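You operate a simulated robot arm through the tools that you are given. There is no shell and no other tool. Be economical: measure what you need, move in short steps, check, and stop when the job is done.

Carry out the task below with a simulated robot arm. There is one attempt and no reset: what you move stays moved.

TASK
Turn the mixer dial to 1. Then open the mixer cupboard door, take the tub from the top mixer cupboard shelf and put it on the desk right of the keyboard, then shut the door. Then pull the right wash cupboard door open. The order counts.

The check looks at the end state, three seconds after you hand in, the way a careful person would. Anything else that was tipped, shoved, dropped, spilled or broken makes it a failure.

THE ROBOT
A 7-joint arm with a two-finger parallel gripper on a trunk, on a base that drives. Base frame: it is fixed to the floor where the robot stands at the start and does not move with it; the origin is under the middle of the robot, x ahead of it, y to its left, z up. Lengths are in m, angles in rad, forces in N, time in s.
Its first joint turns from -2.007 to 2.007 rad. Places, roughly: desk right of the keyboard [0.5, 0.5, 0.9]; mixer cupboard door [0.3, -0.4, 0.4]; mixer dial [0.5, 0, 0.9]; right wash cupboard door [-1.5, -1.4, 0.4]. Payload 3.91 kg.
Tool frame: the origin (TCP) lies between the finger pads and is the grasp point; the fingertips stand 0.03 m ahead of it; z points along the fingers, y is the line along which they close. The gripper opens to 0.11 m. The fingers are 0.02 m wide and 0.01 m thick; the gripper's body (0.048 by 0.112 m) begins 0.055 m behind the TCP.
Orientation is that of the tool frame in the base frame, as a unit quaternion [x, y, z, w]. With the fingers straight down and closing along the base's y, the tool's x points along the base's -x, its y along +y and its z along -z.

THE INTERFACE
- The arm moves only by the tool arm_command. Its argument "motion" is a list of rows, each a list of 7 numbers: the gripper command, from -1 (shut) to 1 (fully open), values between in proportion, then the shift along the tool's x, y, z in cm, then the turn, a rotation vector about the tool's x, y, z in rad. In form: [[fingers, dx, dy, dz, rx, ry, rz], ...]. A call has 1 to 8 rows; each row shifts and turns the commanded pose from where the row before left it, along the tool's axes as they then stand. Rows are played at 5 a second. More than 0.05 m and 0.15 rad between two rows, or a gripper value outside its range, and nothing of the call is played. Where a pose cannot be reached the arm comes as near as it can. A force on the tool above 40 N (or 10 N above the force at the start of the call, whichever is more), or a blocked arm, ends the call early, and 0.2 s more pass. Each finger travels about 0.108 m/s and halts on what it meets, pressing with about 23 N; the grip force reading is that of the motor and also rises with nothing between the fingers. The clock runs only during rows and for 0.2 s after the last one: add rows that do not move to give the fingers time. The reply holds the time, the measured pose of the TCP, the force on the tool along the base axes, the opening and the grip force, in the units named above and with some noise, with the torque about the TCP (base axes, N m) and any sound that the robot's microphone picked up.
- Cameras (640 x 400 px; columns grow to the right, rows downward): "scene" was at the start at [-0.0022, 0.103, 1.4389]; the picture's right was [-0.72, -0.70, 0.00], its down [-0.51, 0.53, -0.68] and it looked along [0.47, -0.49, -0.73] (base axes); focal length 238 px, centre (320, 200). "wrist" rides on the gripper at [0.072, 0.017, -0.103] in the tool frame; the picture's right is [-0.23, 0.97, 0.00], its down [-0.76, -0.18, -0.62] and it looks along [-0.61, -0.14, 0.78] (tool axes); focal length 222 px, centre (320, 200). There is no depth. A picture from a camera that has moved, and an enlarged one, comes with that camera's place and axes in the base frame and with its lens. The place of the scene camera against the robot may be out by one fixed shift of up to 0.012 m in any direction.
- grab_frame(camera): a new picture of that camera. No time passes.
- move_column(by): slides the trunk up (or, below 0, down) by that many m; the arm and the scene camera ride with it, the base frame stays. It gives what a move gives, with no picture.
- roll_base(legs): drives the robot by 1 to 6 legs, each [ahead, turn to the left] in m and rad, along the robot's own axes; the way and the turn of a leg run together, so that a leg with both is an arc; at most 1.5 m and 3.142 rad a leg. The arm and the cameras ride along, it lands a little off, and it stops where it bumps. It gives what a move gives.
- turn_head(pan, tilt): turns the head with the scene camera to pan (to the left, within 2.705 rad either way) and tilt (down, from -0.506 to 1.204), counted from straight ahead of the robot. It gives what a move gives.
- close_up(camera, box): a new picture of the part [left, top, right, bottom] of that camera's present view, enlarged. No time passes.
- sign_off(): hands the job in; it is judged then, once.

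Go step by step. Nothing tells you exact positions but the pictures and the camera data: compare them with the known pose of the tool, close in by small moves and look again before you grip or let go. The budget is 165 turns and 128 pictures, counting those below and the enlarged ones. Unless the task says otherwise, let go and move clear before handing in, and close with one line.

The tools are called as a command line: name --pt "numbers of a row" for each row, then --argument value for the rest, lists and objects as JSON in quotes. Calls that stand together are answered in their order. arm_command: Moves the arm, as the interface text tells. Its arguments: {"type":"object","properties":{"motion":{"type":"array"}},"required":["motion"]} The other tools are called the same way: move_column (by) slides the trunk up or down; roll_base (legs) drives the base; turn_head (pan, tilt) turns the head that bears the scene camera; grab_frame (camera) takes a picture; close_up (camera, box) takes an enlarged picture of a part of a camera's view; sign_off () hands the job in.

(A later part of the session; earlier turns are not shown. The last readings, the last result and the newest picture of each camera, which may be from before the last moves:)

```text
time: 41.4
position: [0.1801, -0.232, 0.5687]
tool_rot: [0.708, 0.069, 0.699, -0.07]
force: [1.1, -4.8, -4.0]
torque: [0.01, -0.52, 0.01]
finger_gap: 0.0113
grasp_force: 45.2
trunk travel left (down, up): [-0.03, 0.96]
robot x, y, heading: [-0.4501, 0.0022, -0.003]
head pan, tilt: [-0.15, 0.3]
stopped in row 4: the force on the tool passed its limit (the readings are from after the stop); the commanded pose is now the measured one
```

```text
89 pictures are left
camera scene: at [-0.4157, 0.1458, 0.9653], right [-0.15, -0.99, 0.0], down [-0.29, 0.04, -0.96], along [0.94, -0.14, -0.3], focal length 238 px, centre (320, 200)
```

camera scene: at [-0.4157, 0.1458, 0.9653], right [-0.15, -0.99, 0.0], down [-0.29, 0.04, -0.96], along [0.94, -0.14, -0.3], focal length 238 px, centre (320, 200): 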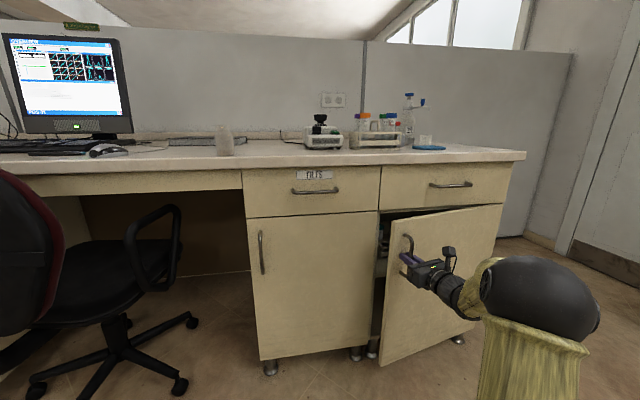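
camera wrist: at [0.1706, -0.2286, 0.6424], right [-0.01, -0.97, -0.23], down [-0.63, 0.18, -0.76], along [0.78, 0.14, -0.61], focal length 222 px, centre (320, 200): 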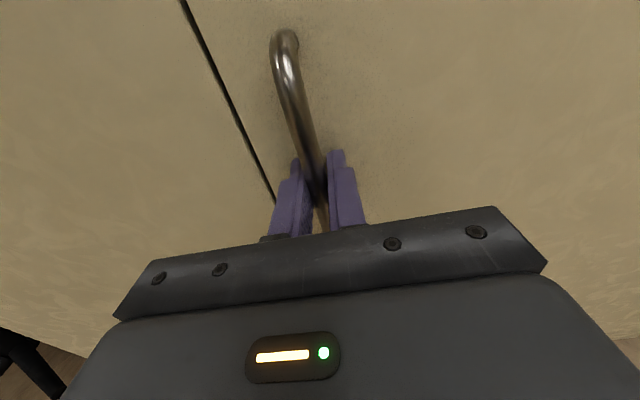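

The door swings. I'll continue along the arc.

arm_command --pt "-1 0 0.2 -2.2 0.05 0 0" --pt "-1 0 0.2 -2.2 0.05 0 0" --pt "-1 0 0.2 -2.2 0.05 0 0" --pt "-1 0 0.2 -2.2 0.05 0 0" --pt "-1 0 0.2 -2.2 0.05 0 0" --pt "-1 0 0.2 -2.2 0.05 0 0" --pt "-1 0 0.1 -1.1 0.025 0 0" --pt "-1 0 0 0 0 0 0"

arm_command --pt "-1 0 0.2 -2.2 0.05 0 0" --pt "-1 0 0.2 -2.2 0.05 0 0" --pt "-1 0 0.2 -2.2 0.05 0 0" --pt "-1 0 0.2 -2.2 0.05 0 0" --pt "-1 0 0.2 -2.2 0.05 0 0" --pt "-1 0 0.2 -2.2 0.05 0 0" --pt "-1 0 0.1 -1.1 0.025 0 0" --pt "-1 0 0 0 0 0 0"

grab_frame --camera "scene"

```text
time: 42.8
position: [0.0654, -0.2863, 0.5706]
tool_rot: [0.692, 0.167, 0.682, -0.168]
force: [4.6, -8.5, -8.4]
torque: [-0.18, -0.26, -0.09]
finger_gap: 0.0112
grasp_force: 45.0
trunk travel left (down, up): [-0.03, 0.96]
robot x, y, heading: [-0.4498, 0.0008, -0.008]
head pan, tilt: [-0.15, 0.3]
stopped in row 7: the force on the tool passed its limit (the readings are from after the stop); the commanded pose is now the measured one
```

```text
time: 43.9
position: [-0.0028, -0.3395, 0.5699]
tool_rot: [0.675, 0.229, 0.662, -0.23]
force: [10.0, -10.0, -10.0]
torque: [-0.13, -0.43, -0.04]
finger_gap: 0.0112
grasp_force: 44.3
trunk travel left (down, up): [-0.03, 0.96]
robot x, y, heading: [-0.4491, 0.0005, -0.004]
head pan, tilt: [-0.15, 0.3]
stopped in row 5: the force on the tool passed its limit (the readings are from after the stop); the commanded pose is now the measured one
```

```text
88 pictures are left
camera scene: at [-0.4143, 0.1452, 0.9655], right [-0.15, -0.99, 0.0], down [-0.29, 0.05, -0.95], along [0.94, -0.14, -0.3], focal length 238 px, centre (320, 200)
```

scene: 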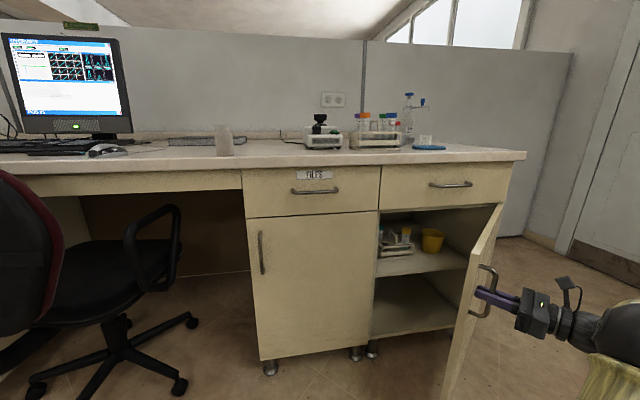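

About 40° open; inside I see a tube rack and a yellow tub on the top shelf. Pull further with a lesser wrist turn.

arm_command --pt "-1 0 0.3 -2.18 0.03 0 0" --pt "-1 0 0.35 -2.17 0.03 0 0" --pt "-1 0 0.4 -2.16 0.03 0 0" --pt "-1 0 0.43 -2.15 0.03 0 0" --pt "-1 0 0.45 -2.14 0.03 0 0" --pt "-1 0 0 0 0 0 0"

arm_command --pt "-1 0 0.45 -2.14 0.03 0 0" --pt "-1 0 0.5 -2.13 0.03 0 0" --pt "-1 0 0.55 -2.12 0.03 0 0" --pt "-1 0 0.6 -2.11 0.03 0 0" --pt "-1 0 0.6 -2.1 0.03 0 0" --pt "-1 0 0 0 0 0 0"

grab_frame --camera "scene"

```text
time: 45.2
position: [-0.0721, -0.4259, 0.5705]
tool_rot: [0.655, 0.28, 0.642, -0.282]
force: [-17.6, 9.4, -26.7]
torque: [-0.1, -0.8, -0.13]
finger_gap: 0.0112
grasp_force: 44.8
trunk travel left (down, up): [-0.03, 0.96]
robot x, y, heading: [-0.4492, 0.0004, -0.006]
head pan, tilt: [-0.15, 0.3]
```

```text
time: 46.4
position: [-0.1059, -0.4889, 0.5672]
tool_rot: [0.638, 0.328, 0.614, -0.329]
force: [-1.5, 0.9, -3.4]
torque: [0.01, -1.19, 0.02]
finger_gap: 0.0112
grasp_force: 45.5
out of reach, approached as far as the arm can: row 4, 5
trunk travel left (down, up): [-0.03, 0.96]
robot x, y, heading: [-0.4477, 0.002, -0.005]
head pan, tilt: [-0.15, 0.3]
stopped in row 5: the force on the tool passed its limit (the readings are from after the stop); the commanded pose is now the measured one
```

```text
87 pictures are left
camera scene: at [-0.4155, 0.1458, 0.9654], right [-0.15, -0.99, 0.0], down [-0.29, 0.04, -0.96], along [0.94, -0.14, -0.3], focal length 238 px, centre (320, 200)
```

scene: 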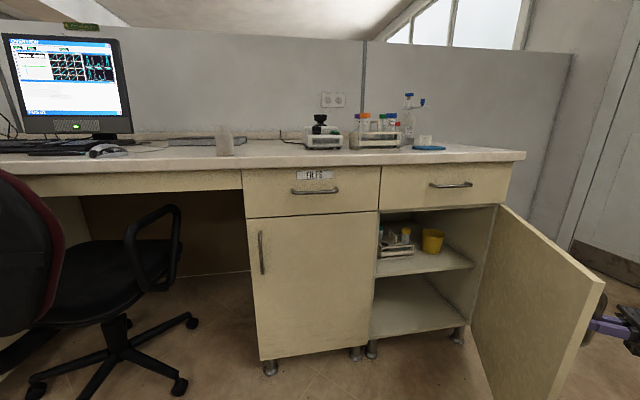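

The door stands at ~63°, enough to reach the tub. I'll open the fingers and retreat from the handle.

arm_command --pt "0 0 0 0 0 0 0" --pt "1 0 0 0 0 0 0" --pt "1 0 0 0 0 0 0" --pt "1 0 0 0 0 0 0" --pt "1 0 -0.7 -1 0 0 0" --pt "1 0 -0.7 -1 0 0 0" --pt "1 0 -0.7 -1 0 0 0" --pt "1 0 0 0 0 0 0"

grab_frame --camera "wrist"

```text
time: 48.2
position: [-0.1491, -0.5004, 0.5673]
tool_rot: [0.64, 0.325, 0.615, -0.327]
force: [-0.1, -0.5, -1.3]
torque: [0.0, -0.04, 0.01]
finger_gap: 0.11
grasp_force: 0.2
out of reach, approached as far as the arm can: row 6, 7
trunk travel left (down, up): [-0.03, 0.96]
robot x, y, heading: [-0.4486, 0.0025, -0.001]
head pan, tilt: [-0.15, 0.3]
```

```text
86 pictures are left
camera wrist: at [-0.1918, -0.5919, 0.6419], right [0.79, -0.56, -0.25], down [-0.53, -0.42, -0.74], along [0.31, 0.71, -0.63], focal length 222 px, centre (320, 200)
```

wrist: 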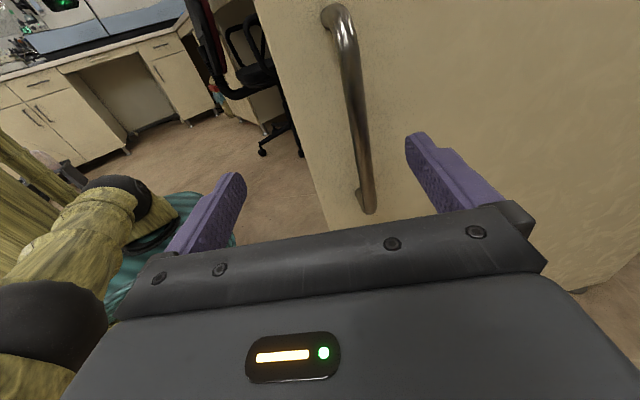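

The bar is now just beyond the tips. Roll back 0.25 m to clear the door edge.

roll_base --legs '[[-0.25, 0]]'

arm_command --pt "0.5 0 -3 3 -0.14 0 0" --pt "0 0 -3 3 -0.14 0 0" --pt "0 0 -3 3 -0.14 0 0" --pt "0 0 -3 3 -0.14 0 0" --pt "0 0 -4 1 -0.14 0 0" --pt "0 0 -4 0 -0.14 0 0" --pt "0 0 -4 0 -0.12 0 0" --pt "0 0 0 0 0 0 0"

grab_frame --camera "scene"

grab_frame --camera "wrist"

```text
time: 50.0
position: [-0.4018, -0.5008, 0.5681]
tool_rot: [0.64, 0.325, 0.615, -0.326]
force: [-0.2, -0.6, 0.0]
torque: [-0.01, 0.01, 0.03]
finger_gap: 0.1098
grasp_force: 0.0
trunk travel left (down, up): [-0.03, 0.96]
robot x, y, heading: [-0.7022, 0.0018, 0.001]
head pan, tilt: [-0.15, 0.3]
```

```text
time: 51.6
position: [-0.4038, -0.329, 0.5438]
tool_rot: [0.748, 0.108, 0.651, 0.067]
force: [0.2, 0.9, 0.1]
torque: [0.02, 0.02, 0.01]
finger_gap: 0.0549
grasp_force: 0.0
out of reach, approached as far as the arm can: row 5, 6, 7
trunk travel left (down, up): [-0.03, 0.96]
robot x, y, heading: [-0.6996, 0.0019, -0.004]
head pan, tilt: [-0.15, 0.3]
stopped in row 7: the arm was blocked; the commanded pose is now the measured one
```

```text
85 pictures are left
camera scene: at [-0.6668, 0.1466, 0.9654], right [-0.15, -0.99, 0.0], down [-0.29, 0.05, -0.96], along [0.94, -0.15, -0.3], focal length 238 px, centre (320, 200)
```

scene: 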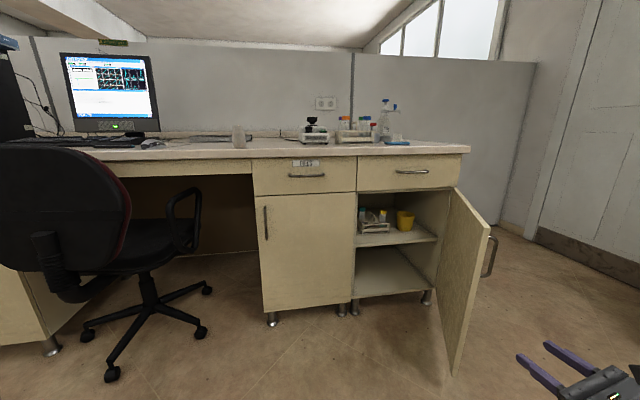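

```text
84 pictures are left
camera wrist: at [-0.4948, -0.3305, 0.6321], right [0.04, -1.0, 0.02], down [-0.73, -0.04, -0.68], along [0.68, 0.02, -0.73], focal length 222 px, centre (320, 200)
```

wrist: 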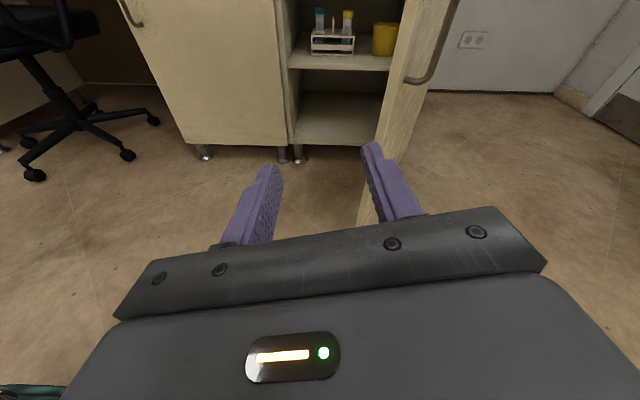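

The yellow tub is around [0.5, −0.53, 0.45]. I want the door wider first: I'll roll back in, put the hand on the door's inner side and push it toward 90°.

roll_base --legs '[[0.25, 0]]'

arm_command --pt "-1 0 0 2 -0.029 0.069 0.124" --pt "-1 1 0 3 -0.029 0.069 0.124" --pt "-1 1 0 3.5 0 0 0" --pt "-1 0 0 3.5 0 0 0" --pt "-1 0 0 3.5 0 0 0" --pt "-1 0 0 3.5 0 0 0" --pt "-1 0 0 0 0 0 0"

grab_frame --camera "scene"

grab_frame --camera "wrist"

```text
time: 53.4
position: [-0.1545, -0.3305, 0.5444]
tool_rot: [0.748, 0.108, 0.651, 0.067]
force: [0.3, 0.4, 0.8]
torque: [0.01, -0.01, -0.02]
finger_gap: 0.0555
grasp_force: 0.0
trunk travel left (down, up): [-0.03, 0.96]
robot x, y, heading: [-0.4496, -0.0018, -0.004]
head pan, tilt: [-0.15, 0.3]
```

```text
time: 54.1
position: [-0.125, -0.3095, 0.5367]
tool_rot: [0.743, 0.149, 0.64, 0.126]
force: [0.4, 0.5, -0.4]
torque: [0.0, -0.02, -0.02]
finger_gap: 0.0001
grasp_force: 22.3
out of reach, approached as far as the arm can: row 1, 2, 3
trunk travel left (down, up): [-0.03, 0.96]
robot x, y, heading: [-0.4529, 0.0038, -0.006]
head pan, tilt: [-0.15, 0.3]
stopped in row 3: the arm was blocked; the commanded pose is now the measured one
```

```text
83 pictures are left
camera scene: at [-0.4159, 0.1456, 0.9655], right [-0.15, -0.99, 0.0], down [-0.29, 0.05, -0.96], along [0.94, -0.15, -0.3], focal length 238 px, centre (320, 200)
```

scene: 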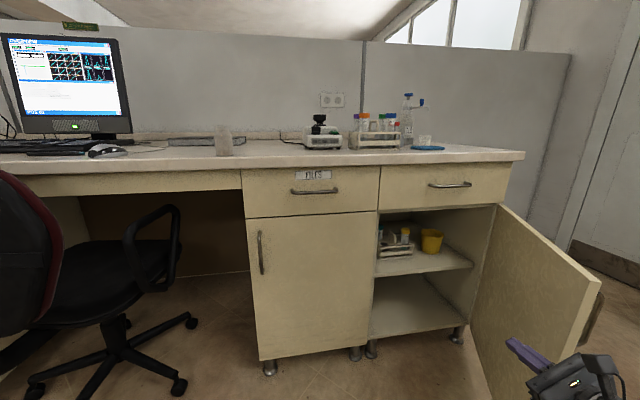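

```text
82 pictures are left
camera wrist: at [-0.2155, -0.2961, 0.6256], right [0.03, -0.99, 0.16], down [-0.73, -0.13, -0.67], along [0.68, -0.1, -0.72], focal length 222 px, centre (320, 200)
```

wrist: 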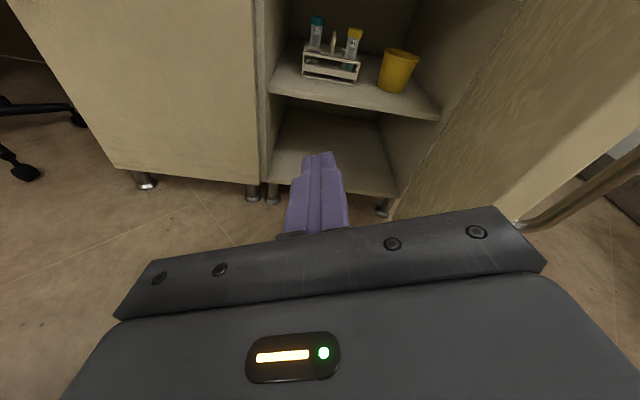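

The wrist is near a joint limit when folded in; I'll extend forward first, keeping this orientation.

arm_command --pt "-1 0 0 3.5 0 0 0" --pt "-1 0 0 3.5 0 0 0" --pt "-1 0 0 3.5 0 0 0" --pt "-1 0 0 3.5 0 0 0" --pt "-1 0 0 3 0 0 0" --pt "-1 0 0 0 0 0 0"

grab_frame --camera "scene"

```text
time: 55.5
position: [0.0403, -0.3115, 0.5185]
tool_rot: [0.741, 0.151, 0.64, 0.136]
force: [0.4, 0.1, -0.3]
torque: [0.01, 0.02, 0.0]
finger_gap: 0.0
grasp_force: 22.9
trunk travel left (down, up): [-0.03, 0.96]
robot x, y, heading: [-0.4545, 0.0021, -0.001]
head pan, tilt: [-0.15, 0.3]
```

```text
81 pictures are left
camera scene: at [-0.4158, 0.1457, 0.9653], right [-0.15, -0.99, 0.0], down [-0.29, 0.05, -0.96], along [0.94, -0.15, -0.3], focal length 238 px, centre (320, 200)
```

scene: 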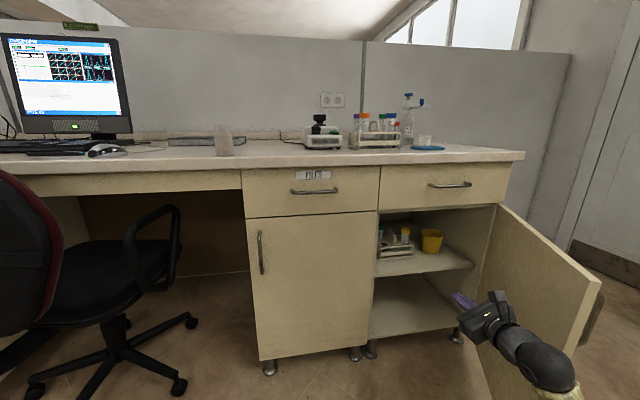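

Now level the tool and push the door to the right with the hand's side.

arm_command --pt "-1 0 0 0 -0.007 0.048 0.137" --pt "-1 0 0 0 -0.007 0.048 0.137" --pt "-1 0 0 0 -0.007 0.048 0.137" --pt "-1 0 2.5 0 0 0 0" --pt "-1 0 2.5 0 0 0 0" --pt "-1 0 2.5 0 0 0 0" --pt "-1 0 2.5 0 0 0 0" --pt "-1 0 0 0 0 0 0"

arm_command --pt "-1 0 2.5 0 0 0 0" --pt "-1 0 2.5 0 0 0 0" --pt "-1 0 2.5 0 0 0 0" --pt "-1 0 2.5 0 0 0 0" --pt "-1 0 2.5 0 0 0 0" --pt "-1 0 2.5 0 0 0 0" --pt "-1 0 0 0 0 0 0"

grab_frame --camera "scene"

grab_frame --camera "wrist"

```text
time: 56.1
position: [0.0425, -0.3328, 0.5582]
tool_rot: [0.71, 0.118, 0.686, 0.111]
force: [1.2, -0.3, 0.1]
torque: [-0.02, -0.03, -0.05]
finger_gap: 0.0
grasp_force: 22.8
out of reach, approached as far as the arm can: row 1, 2, 3
trunk travel left (down, up): [-0.03, 0.96]
robot x, y, heading: [-0.4522, -0.003, -0.002]
head pan, tilt: [-0.15, 0.3]
stopped in row 3: the arm was blocked; the commanded pose is now the measured one
```

```text
time: 57.8
position: [0.044, -0.4752, 0.6012]
tool_rot: [0.711, 0.115, 0.686, 0.108]
force: [0.5, -0.2, 0.0]
torque: [0.03, 0.01, 0.0]
finger_gap: 0.0001
grasp_force: 22.9
trunk travel left (down, up): [-0.03, 0.96]
robot x, y, heading: [-0.4553, 0.0011, -0.005]
head pan, tilt: [-0.15, 0.3]
```

```text
80 pictures are left
camera scene: at [-0.4158, 0.1456, 0.9653], right [-0.15, -0.99, 0.0], down [-0.29, 0.05, -0.96], along [0.94, -0.15, -0.3], focal length 238 px, centre (320, 200)
```

scene: 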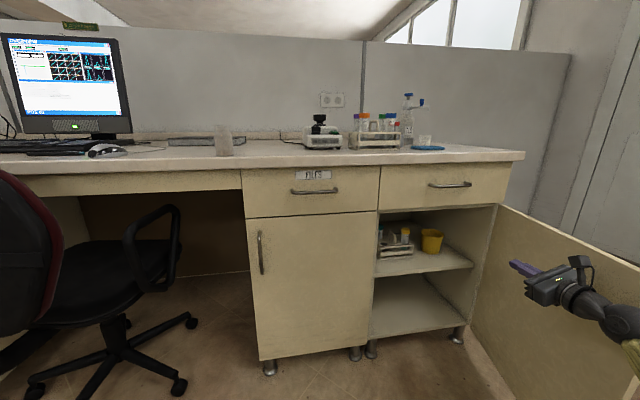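

```text
79 pictures are left
camera wrist: at [-0.0551, -0.4681, 0.6797], right [0.0, -1.0, 0.09], down [-0.65, -0.07, -0.76], along [0.76, -0.05, -0.65], focal length 222 px, centre (320, 200)
```

wrist: 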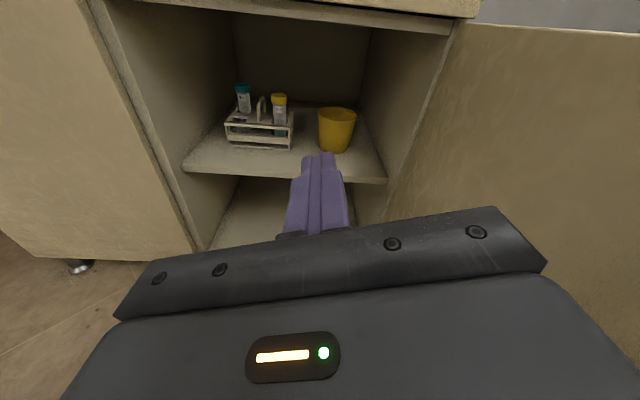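

The door is wide open (~88°). The tub stands near [0.48, −0.525], shelf z≈0.405, ~9 cm high and ~9 cm wide. To get a level, straight approach I'll back off, re-centre the arm, and then drive facing the tub.

roll_base --legs '[[-0.35, 0]]'

arm_command --pt "-1 -1 -4 1 0 0 0" --pt "-1 -1 -4 1 0 0 0" --pt "-1 -1 -4 1 0 0 0" --pt "-1 -1 -4 1 0 0 0" --pt "-1 -1 -4 1 0 0 0" --pt "-0.5 -1 -4 1 0 0 0" --pt "0 -1 -4 1 0 0 0" --pt "0 -1 -4 1 0 0 0"

```text
time: 60.0
position: [-0.305, -0.4749, 0.6029]
tool_rot: [0.711, 0.114, 0.685, 0.11]
force: [-0.6, -0.1, 1.4]
torque: [0.01, 0.02, 0.01]
finger_gap: 0.0003
grasp_force: 22.9
trunk travel left (down, up): [-0.03, 0.96]
robot x, y, heading: [-0.7998, 0.0009, -0.004]
head pan, tilt: [-0.15, 0.3]
```

```text
time: 61.8
position: [-0.2321, -0.1942, 0.4245]
tool_rot: [0.711, 0.114, 0.685, 0.11]
force: [0.4, 0.9, -0.3]
torque: [0.03, -0.02, 0.02]
finger_gap: 0.0549
grasp_force: 0.0
trunk travel left (down, up): [-0.03, 0.96]
robot x, y, heading: [-0.7975, -0.0013, -0.007]
head pan, tilt: [-0.15, 0.3]
```

arm_command --pt "0 0.5 -2 0 -0.002 0.012 0.106" --pt "0 0.5 -2 0 -0.002 0.012 0.106" --pt "0 0.5 -2 0 -0.002 0.012 0.106" --pt "0.5 1 -3.3 0 0 0 0" --pt "0.8 1 -3.3 0 0 0 0" --pt "0.8 0.5 -3.3 0 0 0 0" --pt "0.8 0 -3.3 0 0 0 0" --pt "0.8 0 0 0 0 0 0"

grab_frame --camera "wrist"

```text
time: 63.6
position: [-0.2338, -0.0024, 0.45]
tool_rot: [0.707, 0.0, 0.707, -0.001]
force: [0.8, 0.3, 0.0]
torque: [0.02, -0.02, 0.03]
finger_gap: 0.0992
grasp_force: 0.1
trunk travel left (down, up): [-0.03, 0.96]
robot x, y, heading: [-0.7978, 0.002, -0.007]
head pan, tilt: [-0.15, 0.3]
```

```text
78 pictures are left
camera wrist: at [-0.3353, -0.0169, 0.5223], right [0.0, -0.97, -0.23], down [-0.62, 0.18, -0.76], along [0.78, 0.14, -0.61], focal length 222 px, centre (320, 200)
```

wrist: 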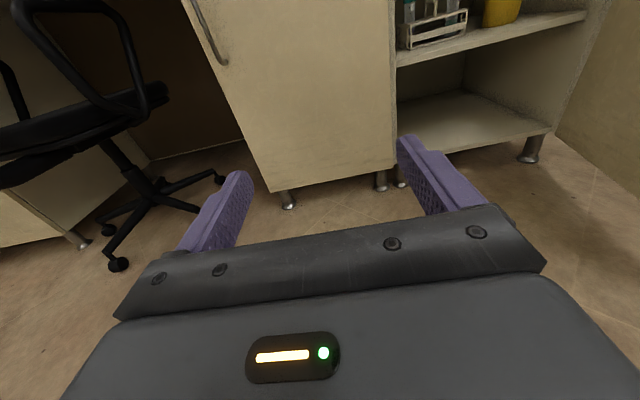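

Level and centred. Now turn toward the tub and drive.

roll_base --legs '[[0, -0.385], [0.45, 0]]'

grab_frame --camera "wrist"

grab_frame --camera "scene"

```text
time: 67.5
position: [0.1446, -0.3822, 0.4508]
tool_rot: [0.694, -0.134, 0.694, 0.133]
force: [-0.1, -0.3, -0.3]
torque: [-0.02, -0.02, 0.04]
finger_gap: 0.0989
grasp_force: 0.1
trunk travel left (down, up): [-0.03, 0.96]
robot x, y, heading: [-0.3842, -0.1674, -0.385]
head pan, tilt: [-0.15, 0.3]
```

```text
77 pictures are left
camera wrist: at [0.0423, -0.3582, 0.5223], right [-0.36, -0.9, -0.23], down [-0.51, 0.4, -0.76], along [0.78, -0.16, -0.61], focal length 222 px, centre (320, 200)
```

wrist: 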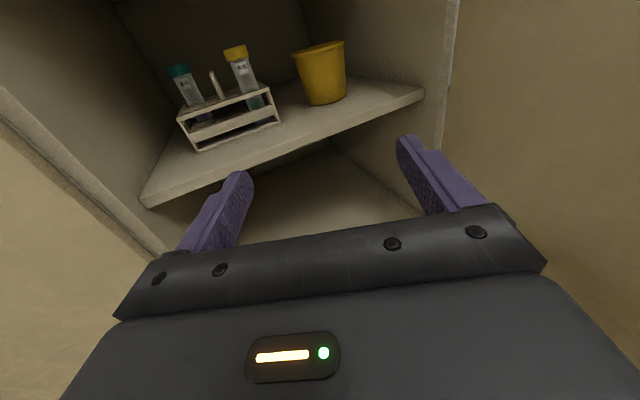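

```text
76 pictures are left
camera scene: at [-0.2978, -0.0453, 0.9653], right [-0.51, -0.86, 0.0], down [-0.25, 0.15, -0.96], along [0.82, -0.49, -0.3], focal length 238 px, centre (320, 200)
```

scene: 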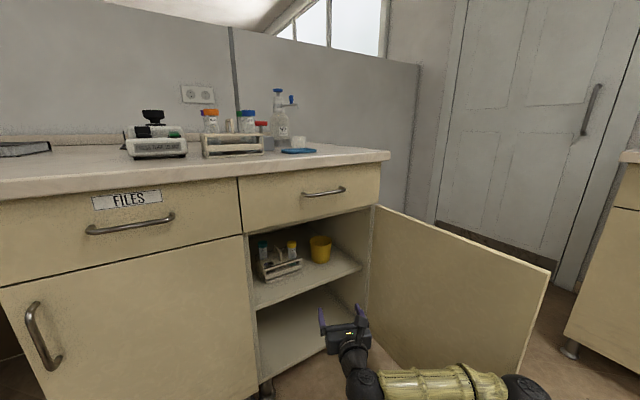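

The tub is at about [0.481, −0.521], height ~8 cm, rim ~9 cm. I'll open fully, pitch the nose down slightly for wrist clearance over the shelf, drive 0.15 m and look again.

arm_command --pt "1 2 0.3 0 0 -0.15 0" --pt "1 0 0 0 0 0 0"

roll_base --legs '[[0.14, 0]]'

grab_frame --camera "wrist"

grab_frame --camera "scene"

```text
time: 68.1
position: [0.1423, -0.385, 0.4704]
tool_rot: [0.745, -0.143, 0.64, 0.123]
force: [0.2, -0.6, 0.4]
torque: [0.0, 0.0, 0.01]
finger_gap: 0.1101
grasp_force: 0.0
trunk travel left (down, up): [-0.03, 0.96]
robot x, y, heading: [-0.3791, -0.1712, -0.382]
head pan, tilt: [-0.15, 0.3]
```

```text
time: 69.4
position: [0.2721, -0.4387, 0.4713]
tool_rot: [0.744, -0.143, 0.641, 0.123]
force: [-0.5, 0.1, 1.3]
torque: [-0.01, -0.01, 0.0]
finger_gap: 0.11
grasp_force: 0.0
trunk travel left (down, up): [-0.03, 0.96]
robot x, y, heading: [-0.25, -0.2213, -0.389]
head pan, tilt: [-0.15, 0.3]
```

```text
75 pictures are left
camera wrist: at [0.1826, -0.4188, 0.5569], right [-0.39, -0.89, -0.23], down [-0.61, 0.44, -0.66], along [0.69, -0.12, -0.72], focal length 222 px, centre (320, 200)
```

wrist: 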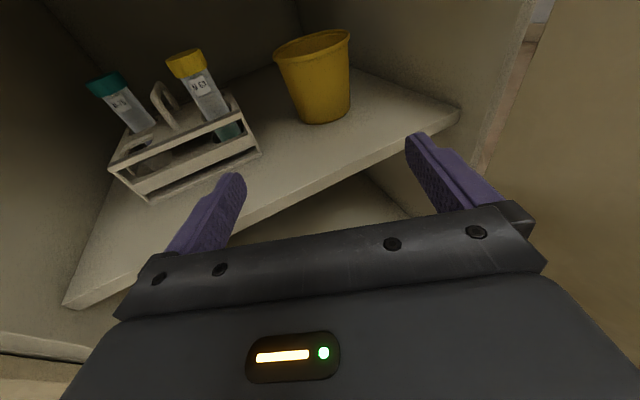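

```text
74 pictures are left
camera scene: at [-0.167, -0.0984, 0.9653], right [-0.51, -0.86, 0.0], down [-0.25, 0.15, -0.96], along [0.82, -0.49, -0.3], focal length 238 px, centre (320, 200)
```

scene: 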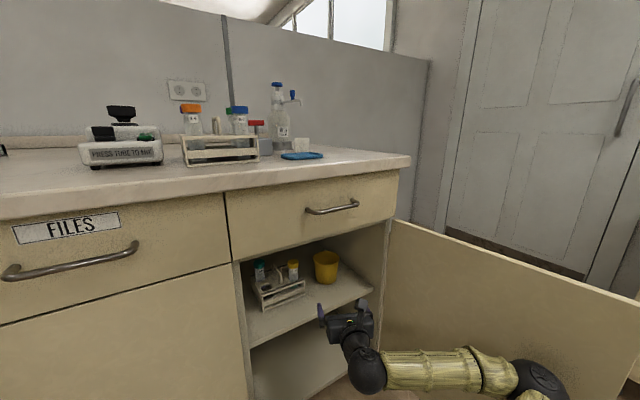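

Tub position confirmed at [0.479, −0.520], rim z≈0.486. I approach 16 cm of the 22 and check.

arm_command --pt "1 0.33 0 4 0 0 0" --pt "1 0.33 0 4 0 0 0" --pt "1 0.33 0 4 0 0 0" --pt "1 0.33 0 4 0 0 0" --pt "1 0 0 0 0 0 0"

grab_frame --camera "wrist"

close_up --camera "scene" --box '[230, 220, 410, 340]'

```text
time: 70.6
position: [0.4221, -0.4975, 0.4608]
tool_rot: [0.744, -0.143, 0.641, 0.123]
force: [-0.1, 0.5, -0.2]
torque: [0.01, -0.02, 0.04]
finger_gap: 0.1105
grasp_force: 0.0
trunk travel left (down, up): [-0.03, 0.96]
robot x, y, heading: [-0.2529, -0.218, -0.388]
head pan, tilt: [-0.15, 0.3]
```

```text
73 pictures are left
camera wrist: at [0.3313, -0.4778, 0.5464], right [-0.39, -0.89, -0.22], down [-0.61, 0.44, -0.66], along [0.69, -0.12, -0.72], focal length 222 px, centre (320, 200)
```

wrist: 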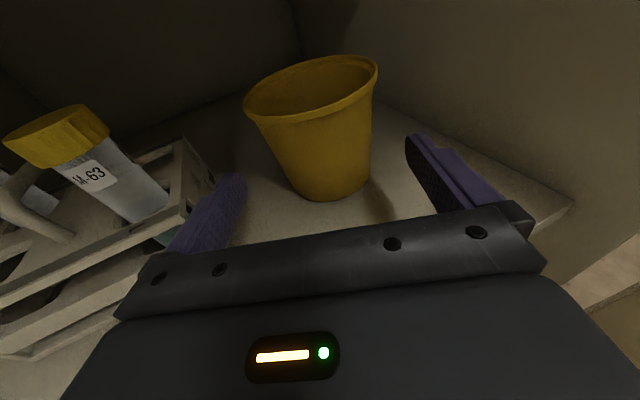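

```text
3.33 times, centred on (320, 280) of scene
camera zoom: at [-0.167, -0.0984, 0.9653], right [-0.51, -0.86, 0.0], down [-0.25, 0.15, -0.96], along [0.82, -0.49, -0.3], focal length 794 px, centre (320, -67)
```

zoom: 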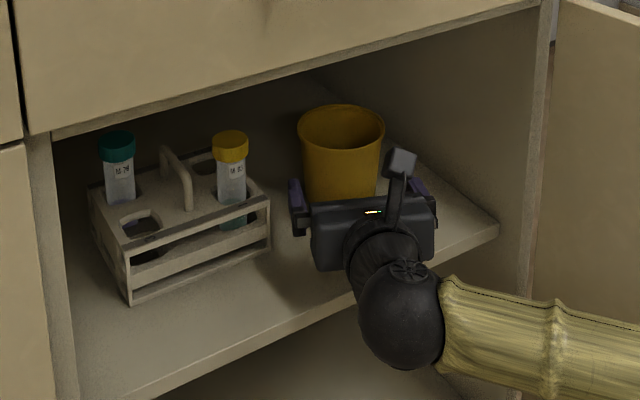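

Centred on the tub. Advance the last 5.5 cm and check before closing.

arm_command --pt "1 0 0 2 0 0 0" --pt "1 0 0 2 0 0 0" --pt "1 0 0 1.5 0 0 0" --pt "1 0 0 0 0 0 0"

grab_frame --camera "wrist"

close_up --camera "scene" --box '[230, 220, 410, 340]'

```text
time: 71.6
position: [0.4719, -0.5182, 0.4513]
tool_rot: [0.744, -0.143, 0.641, 0.123]
force: [-0.3, -0.2, -0.2]
torque: [-0.03, 0.01, 0.02]
finger_gap: 0.11
grasp_force: 0.0
trunk travel left (down, up): [-0.03, 0.96]
robot x, y, heading: [-0.2536, -0.2217, -0.383]
head pan, tilt: [-0.15, 0.3]
```

```text
71 pictures are left
camera wrist: at [0.3818, -0.4983, 0.5376], right [-0.39, -0.89, -0.22], down [-0.61, 0.44, -0.66], along [0.69, -0.12, -0.72], focal length 222 px, centre (320, 200)
```

wrist: 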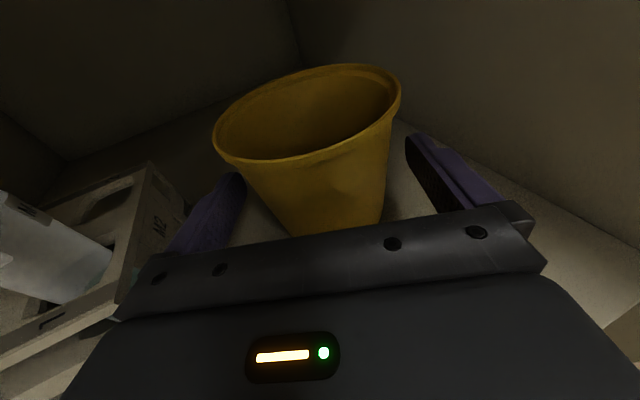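

```text
3.33 times, centred on (320, 280) of scene
camera zoom: at [-0.167, -0.0984, 0.9653], right [-0.51, -0.86, 0.0], down [-0.25, 0.15, -0.96], along [0.82, -0.49, -0.3], focal length 794 px, centre (320, -67)
```

zoom: 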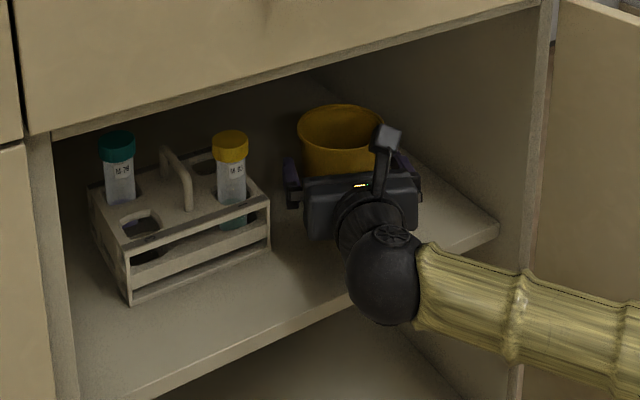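

Both fingers flank the tub. Close.

arm_command --pt "0.6 0 0 0 0 0 0" --pt "0.4 0 0 0 0 0 0" --pt "0 0 0 0 0 0 0" --pt "-0.5 0 0 0 0 0 0" --pt "-0.5 0 0 0 0 0 0"

grab_frame --camera "wrist"

```text
time: 72.8
position: [0.4727, -0.5174, 0.4508]
tool_rot: [0.745, -0.143, 0.64, 0.123]
force: [0.0, 0.5, 1.5]
torque: [0.03, 0.0, 0.04]
finger_gap: 0.0871
grasp_force: 23.0
trunk travel left (down, up): [-0.03, 0.96]
robot x, y, heading: [-0.251, -0.2208, -0.385]
head pan, tilt: [-0.15, 0.3]
```

```text
69 pictures are left
camera wrist: at [0.3816, -0.4982, 0.5376], right [-0.39, -0.89, -0.22], down [-0.61, 0.44, -0.66], along [0.69, -0.12, -0.72], focal length 222 px, centre (320, 200)
```

wrist: 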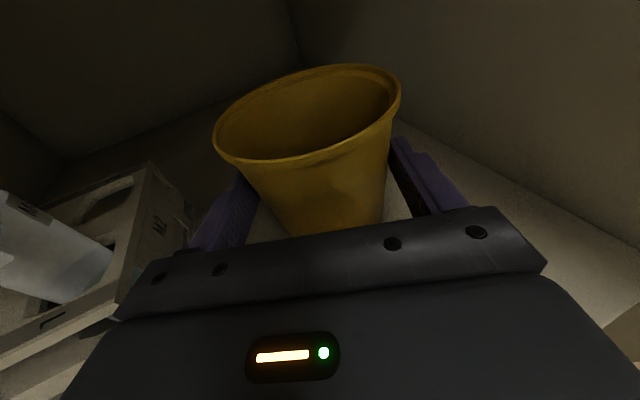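

Gripped (gap 0.087). Lift 3 cm and check.

arm_command --pt "-0.5 1 0 -0.15 0 0 0" --pt "-0.5 1 0 -0.15 0 0 0" --pt "-0.5 1 0 -0.15 0 0 0" --pt "-0.5 0 0 0 0 0 0"

close_up --camera "scene" --box '[230, 220, 410, 340]'

grab_frame --camera "wrist"

```text
time: 73.8
position: [0.4719, -0.5177, 0.4809]
tool_rot: [0.744, -0.144, 0.64, 0.124]
force: [-0.3, 0.9, 0.8]
torque: [0.04, 0.05, 0.02]
finger_gap: 0.0892
grasp_force: 23.2
trunk travel left (down, up): [-0.03, 0.96]
robot x, y, heading: [-0.25, -0.2228, -0.389]
head pan, tilt: [-0.15, 0.3]
```

```text
3.33 times, centred on (320, 280) of scene
camera zoom: at [-0.1669, -0.0984, 0.9653], right [-0.51, -0.86, 0.0], down [-0.25, 0.15, -0.96], along [0.82, -0.49, -0.3], focal length 794 px, centre (320, -67)
```

zoom: 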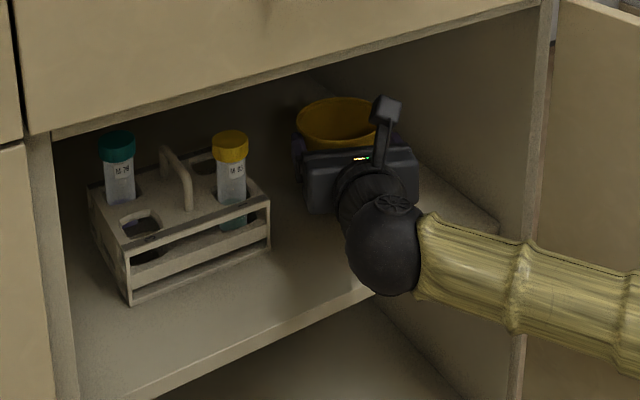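

```text
67 pictures are left
camera wrist: at [0.3819, -0.498, 0.5681], right [-0.39, -0.89, -0.22], down [-0.61, 0.44, -0.66], along [0.69, -0.12, -0.72], focal length 222 px, centre (320, 200)
```

wrist: 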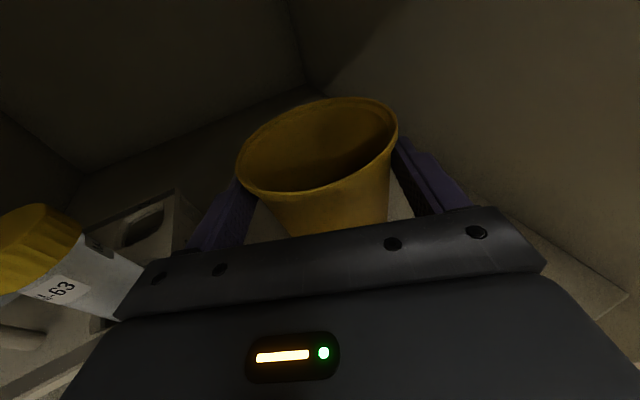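

The fingers slid up the tapered wall about 1.7 cm and now sit right under the rim lip. I firm up the grip and lift a little further to see whether it holds.

arm_command --pt "-1 0 0 0 0 0 0" --pt "-1 0 0 0 0 0 0" --pt "-1 0.7 0 -0.1 0 0 0" --pt "-1 0.7 0 -0.1 0 0 0" --pt "-1 0 0 0 0 0 0"

grab_frame --camera "wrist"

close_up --camera "scene" --box '[230, 220, 410, 340]'

```text
time: 75.0
position: [0.4713, -0.5175, 0.4953]
tool_rot: [0.744, -0.143, 0.641, 0.123]
force: [-0.2, 0.5, -0.6]
torque: [-0.01, 0.0, 0.0]
finger_gap: 0.0892
grasp_force: 22.8
trunk travel left (down, up): [-0.03, 0.96]
robot x, y, heading: [-0.2489, -0.222, -0.385]
head pan, tilt: [-0.15, 0.3]
```

```text
66 pictures are left
camera wrist: at [0.382, -0.4985, 0.5822], right [-0.39, -0.89, -0.22], down [-0.61, 0.44, -0.66], along [0.69, -0.12, -0.72], focal length 222 px, centre (320, 200)
```

wrist: 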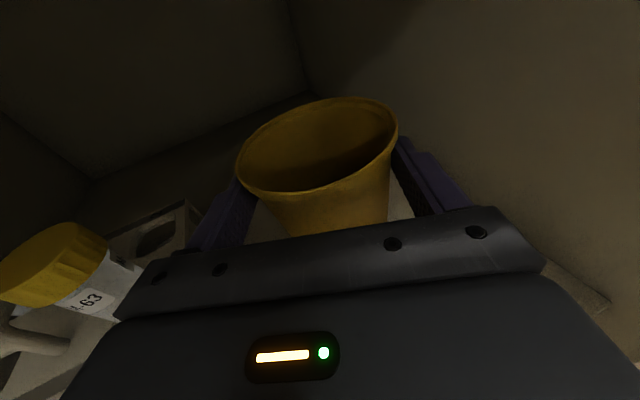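

```text
3.33 times, centred on (320, 280) of scene
camera zoom: at [-0.1669, -0.0984, 0.9653], right [-0.51, -0.86, 0.0], down [-0.25, 0.15, -0.96], along [0.82, -0.49, -0.3], focal length 794 px, centre (320, -67)
```

zoom: 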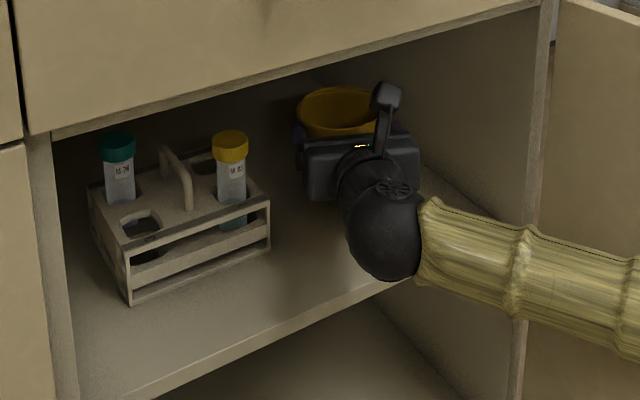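

The tub now hangs securely by its rim lip (bottom ≈6 cm below TCP). I back straight out of the cupboard, then raise the trunk.

roll_base --legs '[[-0.5, 0]]'

grab_frame --camera "wrist"

grab_frame --camera "scene"

```text
time: 78.0
position: [0.0055, -0.33, 0.4948]
tool_rot: [0.744, -0.143, 0.64, 0.123]
force: [-1.3, -0.8, -1.2]
torque: [0.03, 0.02, 0.01]
finger_gap: 0.0891
grasp_force: 24.0
trunk travel left (down, up): [-0.03, 0.96]
robot x, y, heading: [-0.7208, -0.0273, -0.389]
head pan, tilt: [-0.15, 0.3]
```

```text
64 pictures are left
camera wrist: at [-0.0849, -0.3097, 0.5821], right [-0.39, -0.89, -0.22], down [-0.61, 0.44, -0.66], along [0.69, -0.12, -0.72], focal length 222 px, centre (320, 200)
```

wrist: 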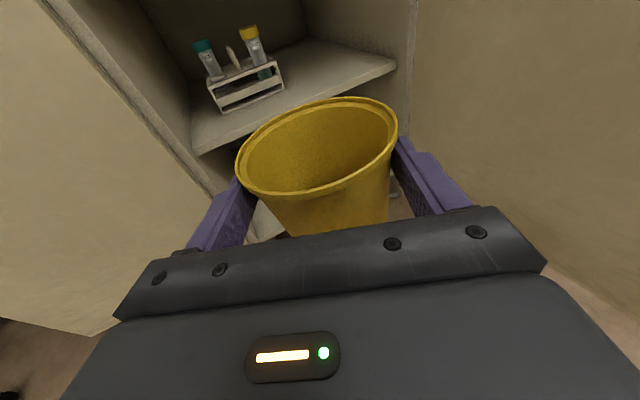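

```text
63 pictures are left
camera scene: at [-0.633, 0.0915, 0.9653], right [-0.51, -0.86, 0.0], down [-0.25, 0.15, -0.96], along [0.82, -0.49, -0.3], focal length 238 px, centre (320, 200)
```

scene: 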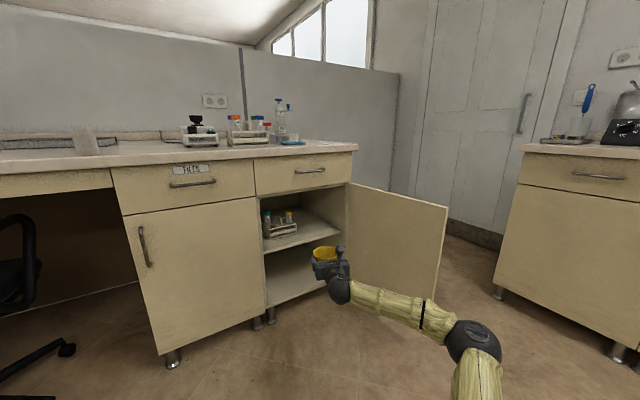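

The tub is out. Reverse 0.6 m more, raise the trunk, then turn to the desk.

roll_base --legs '[[-0.6, 0]]'

move_column --by 0.4

move_column --by 0.2

roll_base --legs '[[0, 0.545]]'

turn_head --pan 0.1 --tilt 0.45

grab_frame --camera "scene"

grab_frame --camera "wrist"

```text
time: 81.4
position: [-0.5486, -0.1043, 0.4961]
tool_rot: [0.744, -0.145, 0.64, 0.124]
force: [0.5, 0.6, -1.2]
torque: [-0.02, 0.03, 0.0]
finger_gap: 0.0891
grasp_force: 23.4
trunk travel left (down, up): [-0.03, 0.96]
robot x, y, heading: [-1.274, 0.1968, -0.384]
head pan, tilt: [-0.15, 0.3]
```

```text
time: 85.2
position: [-0.5488, -0.1035, 0.8954]
tool_rot: [0.744, -0.144, 0.64, 0.124]
force: [-0.5, -0.2, -0.7]
torque: [0.02, 0.04, -0.04]
finger_gap: 0.0889
grasp_force: 23.1
trunk travel left (down, up): [-0.43, 0.56]
robot x, y, heading: [-1.2702, 0.1954, -0.386]
head pan, tilt: [-0.15, 0.3]
```

```text
time: 87.4
position: [-0.5486, -0.1043, 1.0958]
tool_rot: [0.744, -0.144, 0.641, 0.124]
force: [-0.2, 0.4, -0.6]
torque: [0.0, 0.05, -0.01]
finger_gap: 0.0889
grasp_force: 23.0
trunk travel left (down, up): [-0.63, 0.36]
robot x, y, heading: [-1.2753, 0.1984, -0.39]
head pan, tilt: [-0.15, 0.3]
```

```text
time: 89.3
position: [-0.4973, 0.3111, 1.0962]
tool_rot: [0.756, 0.06, 0.65, -0.051]
force: [-0.3, -1.0, -0.2]
torque: [0.0, 0.02, 0.0]
finger_gap: 0.089
grasp_force: 22.8
trunk travel left (down, up): [-0.63, 0.36]
robot x, y, heading: [-1.271, 0.1967, 0.151]
head pan, tilt: [-0.15, 0.3]
```

```text
time: 90.0
position: [-0.4972, 0.3105, 1.0949]
tool_rot: [0.755, 0.06, 0.651, -0.052]
force: [0.0, -0.2, -0.8]
torque: [-0.01, 0.03, 0.03]
finger_gap: 0.089
grasp_force: 23.2
trunk travel left (down, up): [-0.63, 0.36]
robot x, y, heading: [-1.2705, 0.1954, 0.152]
head pan, tilt: [0.099, 0.45]
```

```text
62 pictures are left
camera scene: at [-1.2628, 0.3669, 1.5514], right [0.25, -0.97, 0.0], down [-0.42, -0.11, -0.9], along [0.87, 0.22, -0.44], focal length 238 px, centre (320, 200)
```

scene: 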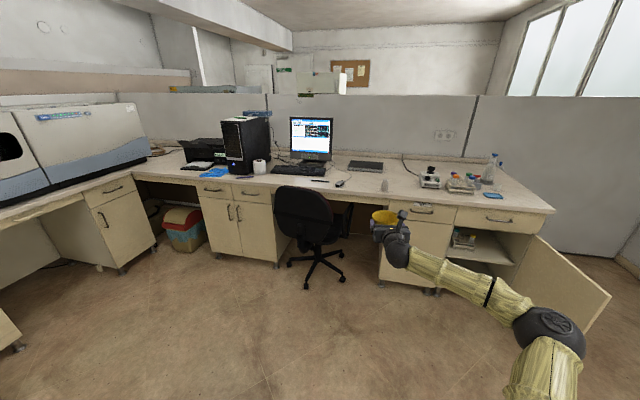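

```text
61 pictures are left
camera wrist: at [-0.5844, 0.2816, 1.1821], right [0.12, -0.97, -0.22], down [-0.75, 0.06, -0.66], along [0.65, 0.25, -0.72], focal length 222 px, centre (320, 200)
```

wrist: 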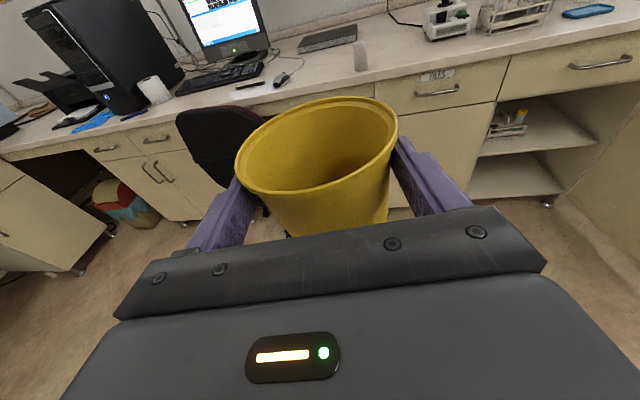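

Aligned with the desk spot. Drive 0.72 m and check the clearances from above.

roll_base --legs '[[0.72, 0]]'

grab_frame --camera "wrist"

turn_head --pan 0.1 --tilt 0.65

grab_frame --camera "scene"

```text
time: 94.0
position: [0.2076, 0.4193, 1.0955]
tool_rot: [0.756, 0.058, 0.65, -0.05]
force: [0.3, -0.7, -1.3]
torque: [0.0, -0.01, 0.01]
finger_gap: 0.0893
grasp_force: 22.0
trunk travel left (down, up): [-0.63, 0.36]
robot x, y, heading: [-0.5639, 0.304, 0.15]
head pan, tilt: [0.099, 0.45]
```

```text
60 pictures are left
camera wrist: at [0.1218, 0.3901, 1.1819], right [0.12, -0.97, -0.22], down [-0.75, 0.06, -0.66], along [0.65, 0.25, -0.72], focal length 222 px, centre (320, 200)
```

wrist: 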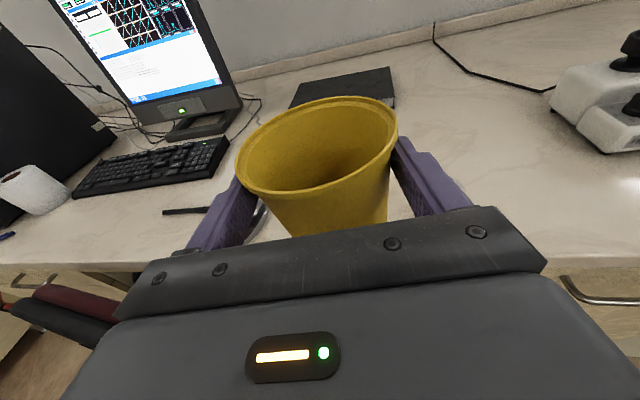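

```text
time: 94.7
position: [0.2079, 0.4202, 1.0952]
tool_rot: [0.756, 0.059, 0.65, -0.051]
force: [-0.1, 0.6, -0.4]
torque: [0.0, 0.02, -0.01]
finger_gap: 0.089
grasp_force: 22.7
trunk travel left (down, up): [-0.63, 0.36]
robot x, y, heading: [-0.5675, 0.3086, 0.154]
head pan, tilt: [0.099, 0.649]
```

```text
59 pictures are left
camera scene: at [-0.5617, 0.4746, 1.5336], right [0.25, -0.97, 0.0], down [-0.59, -0.15, -0.8], along [0.77, 0.2, -0.6], focal length 238 px, centre (320, 200)
```

scene: 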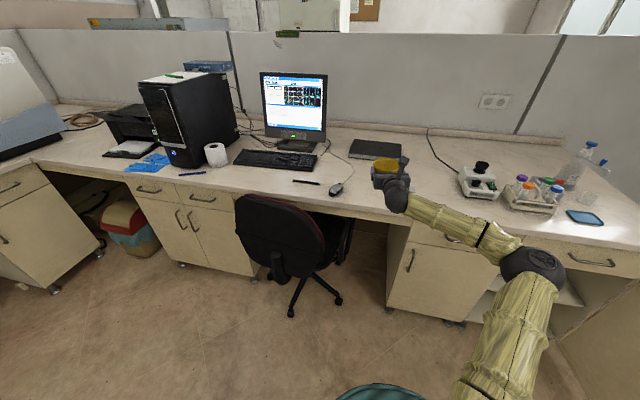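

The elbow would swing near the glass with this approach, so I'll approach the spot from a little further left (heading ≈ −0.2), staging via a reverse manoeuvre.

roll_base --legs '[[0, -1.302], [-0.456, 0], [0, 0.948]]'

turn_head --pan 0.0 --tilt 0.6

grab_frame --camera "scene"

```text
time: 103.1
position: [0.0102, 0.5671, 1.0964]
tool_rot: [0.754, -0.072, 0.65, 0.062]
force: [0.1, 0.3, -0.9]
torque: [-0.01, -0.01, 0.02]
finger_gap: 0.0887
grasp_force: 22.9
trunk travel left (down, up): [-0.63, 0.36]
robot x, y, heading: [-0.755, 0.7248, -0.193]
head pan, tilt: [0.099, 0.649]
```

```text
time: 103.7
position: [0.0101, 0.5668, 1.0954]
tool_rot: [0.754, -0.073, 0.65, 0.063]
force: [-0.5, -0.2, -1.4]
torque: [0.0, 0.02, 0.03]
finger_gap: 0.0887
grasp_force: 22.6
trunk travel left (down, up): [-0.63, 0.36]
robot x, y, heading: [-0.7585, 0.7225, -0.197]
head pan, tilt: [0.0, 0.6]
```

```text
58 pictures are left
camera scene: at [-0.6962, 0.8737, 1.5378], right [-0.19, -0.98, 0.0], down [-0.55, 0.11, -0.82], along [0.81, -0.16, -0.57], focal length 238 px, centre (320, 200)
```

scene: 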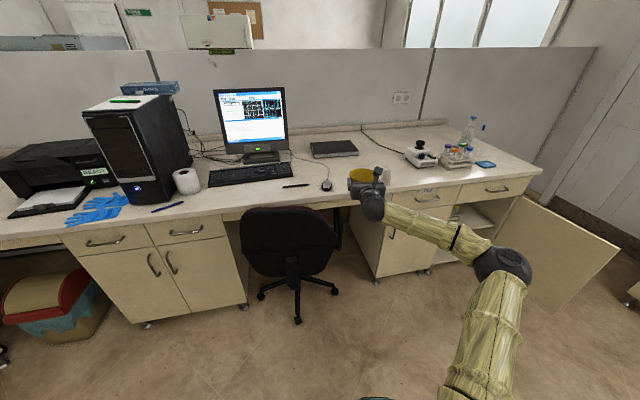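

Drive 0.5 m in; the tub travels at 1.03 m height, above all desk items.

roll_base --legs '[[0.5, 0]]'

grab_frame --camera "wrist"

turn_head --pan -0.15 --tilt 0.75

grab_frame --camera "scene"

```text
time: 106.7
position: [0.501, 0.4637, 1.0951]
tool_rot: [0.754, -0.074, 0.649, 0.063]
force: [0.2, -0.3, -0.6]
torque: [-0.01, 0.03, -0.01]
finger_gap: 0.0889
grasp_force: 23.0
trunk travel left (down, up): [-0.63, 0.36]
robot x, y, heading: [-0.2648, 0.6239, -0.199]
head pan, tilt: [0.0, 0.6]
```

```text
57 pictures are left
camera wrist: at [0.4088, 0.4669, 1.1818], right [-0.22, -0.95, -0.22], down [-0.68, 0.32, -0.66], along [0.7, 0.01, -0.72], focal length 222 px, centre (320, 200)
```

wrist: 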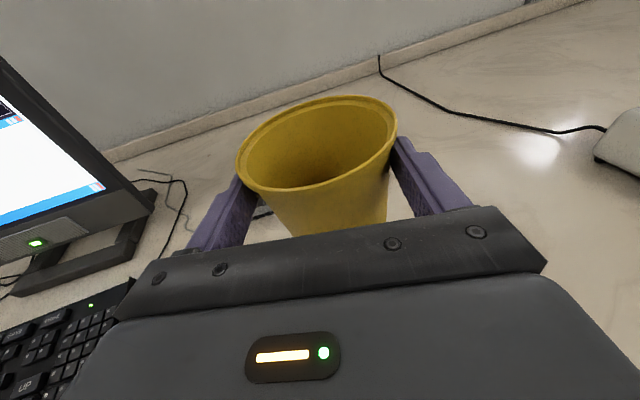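

```text
time: 107.4
position: [0.5, 0.4632, 1.0955]
tool_rot: [0.755, -0.075, 0.648, 0.065]
force: [-0.4, 0.1, -1.1]
torque: [-0.01, 0.0, 0.02]
finger_gap: 0.0892
grasp_force: 23.0
trunk travel left (down, up): [-0.63, 0.36]
robot x, y, heading: [-0.2676, 0.6267, -0.201]
head pan, tilt: [-0.15, 0.75]
```

```text
56 pictures are left
camera scene: at [-0.2134, 0.7642, 1.525], right [-0.34, -0.94, 0.0], down [-0.64, 0.23, -0.73], along [0.69, -0.25, -0.68], focal length 238 px, centre (320, 200)
```

scene: 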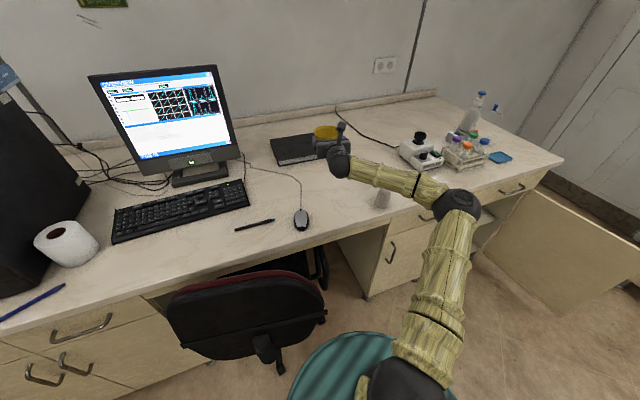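

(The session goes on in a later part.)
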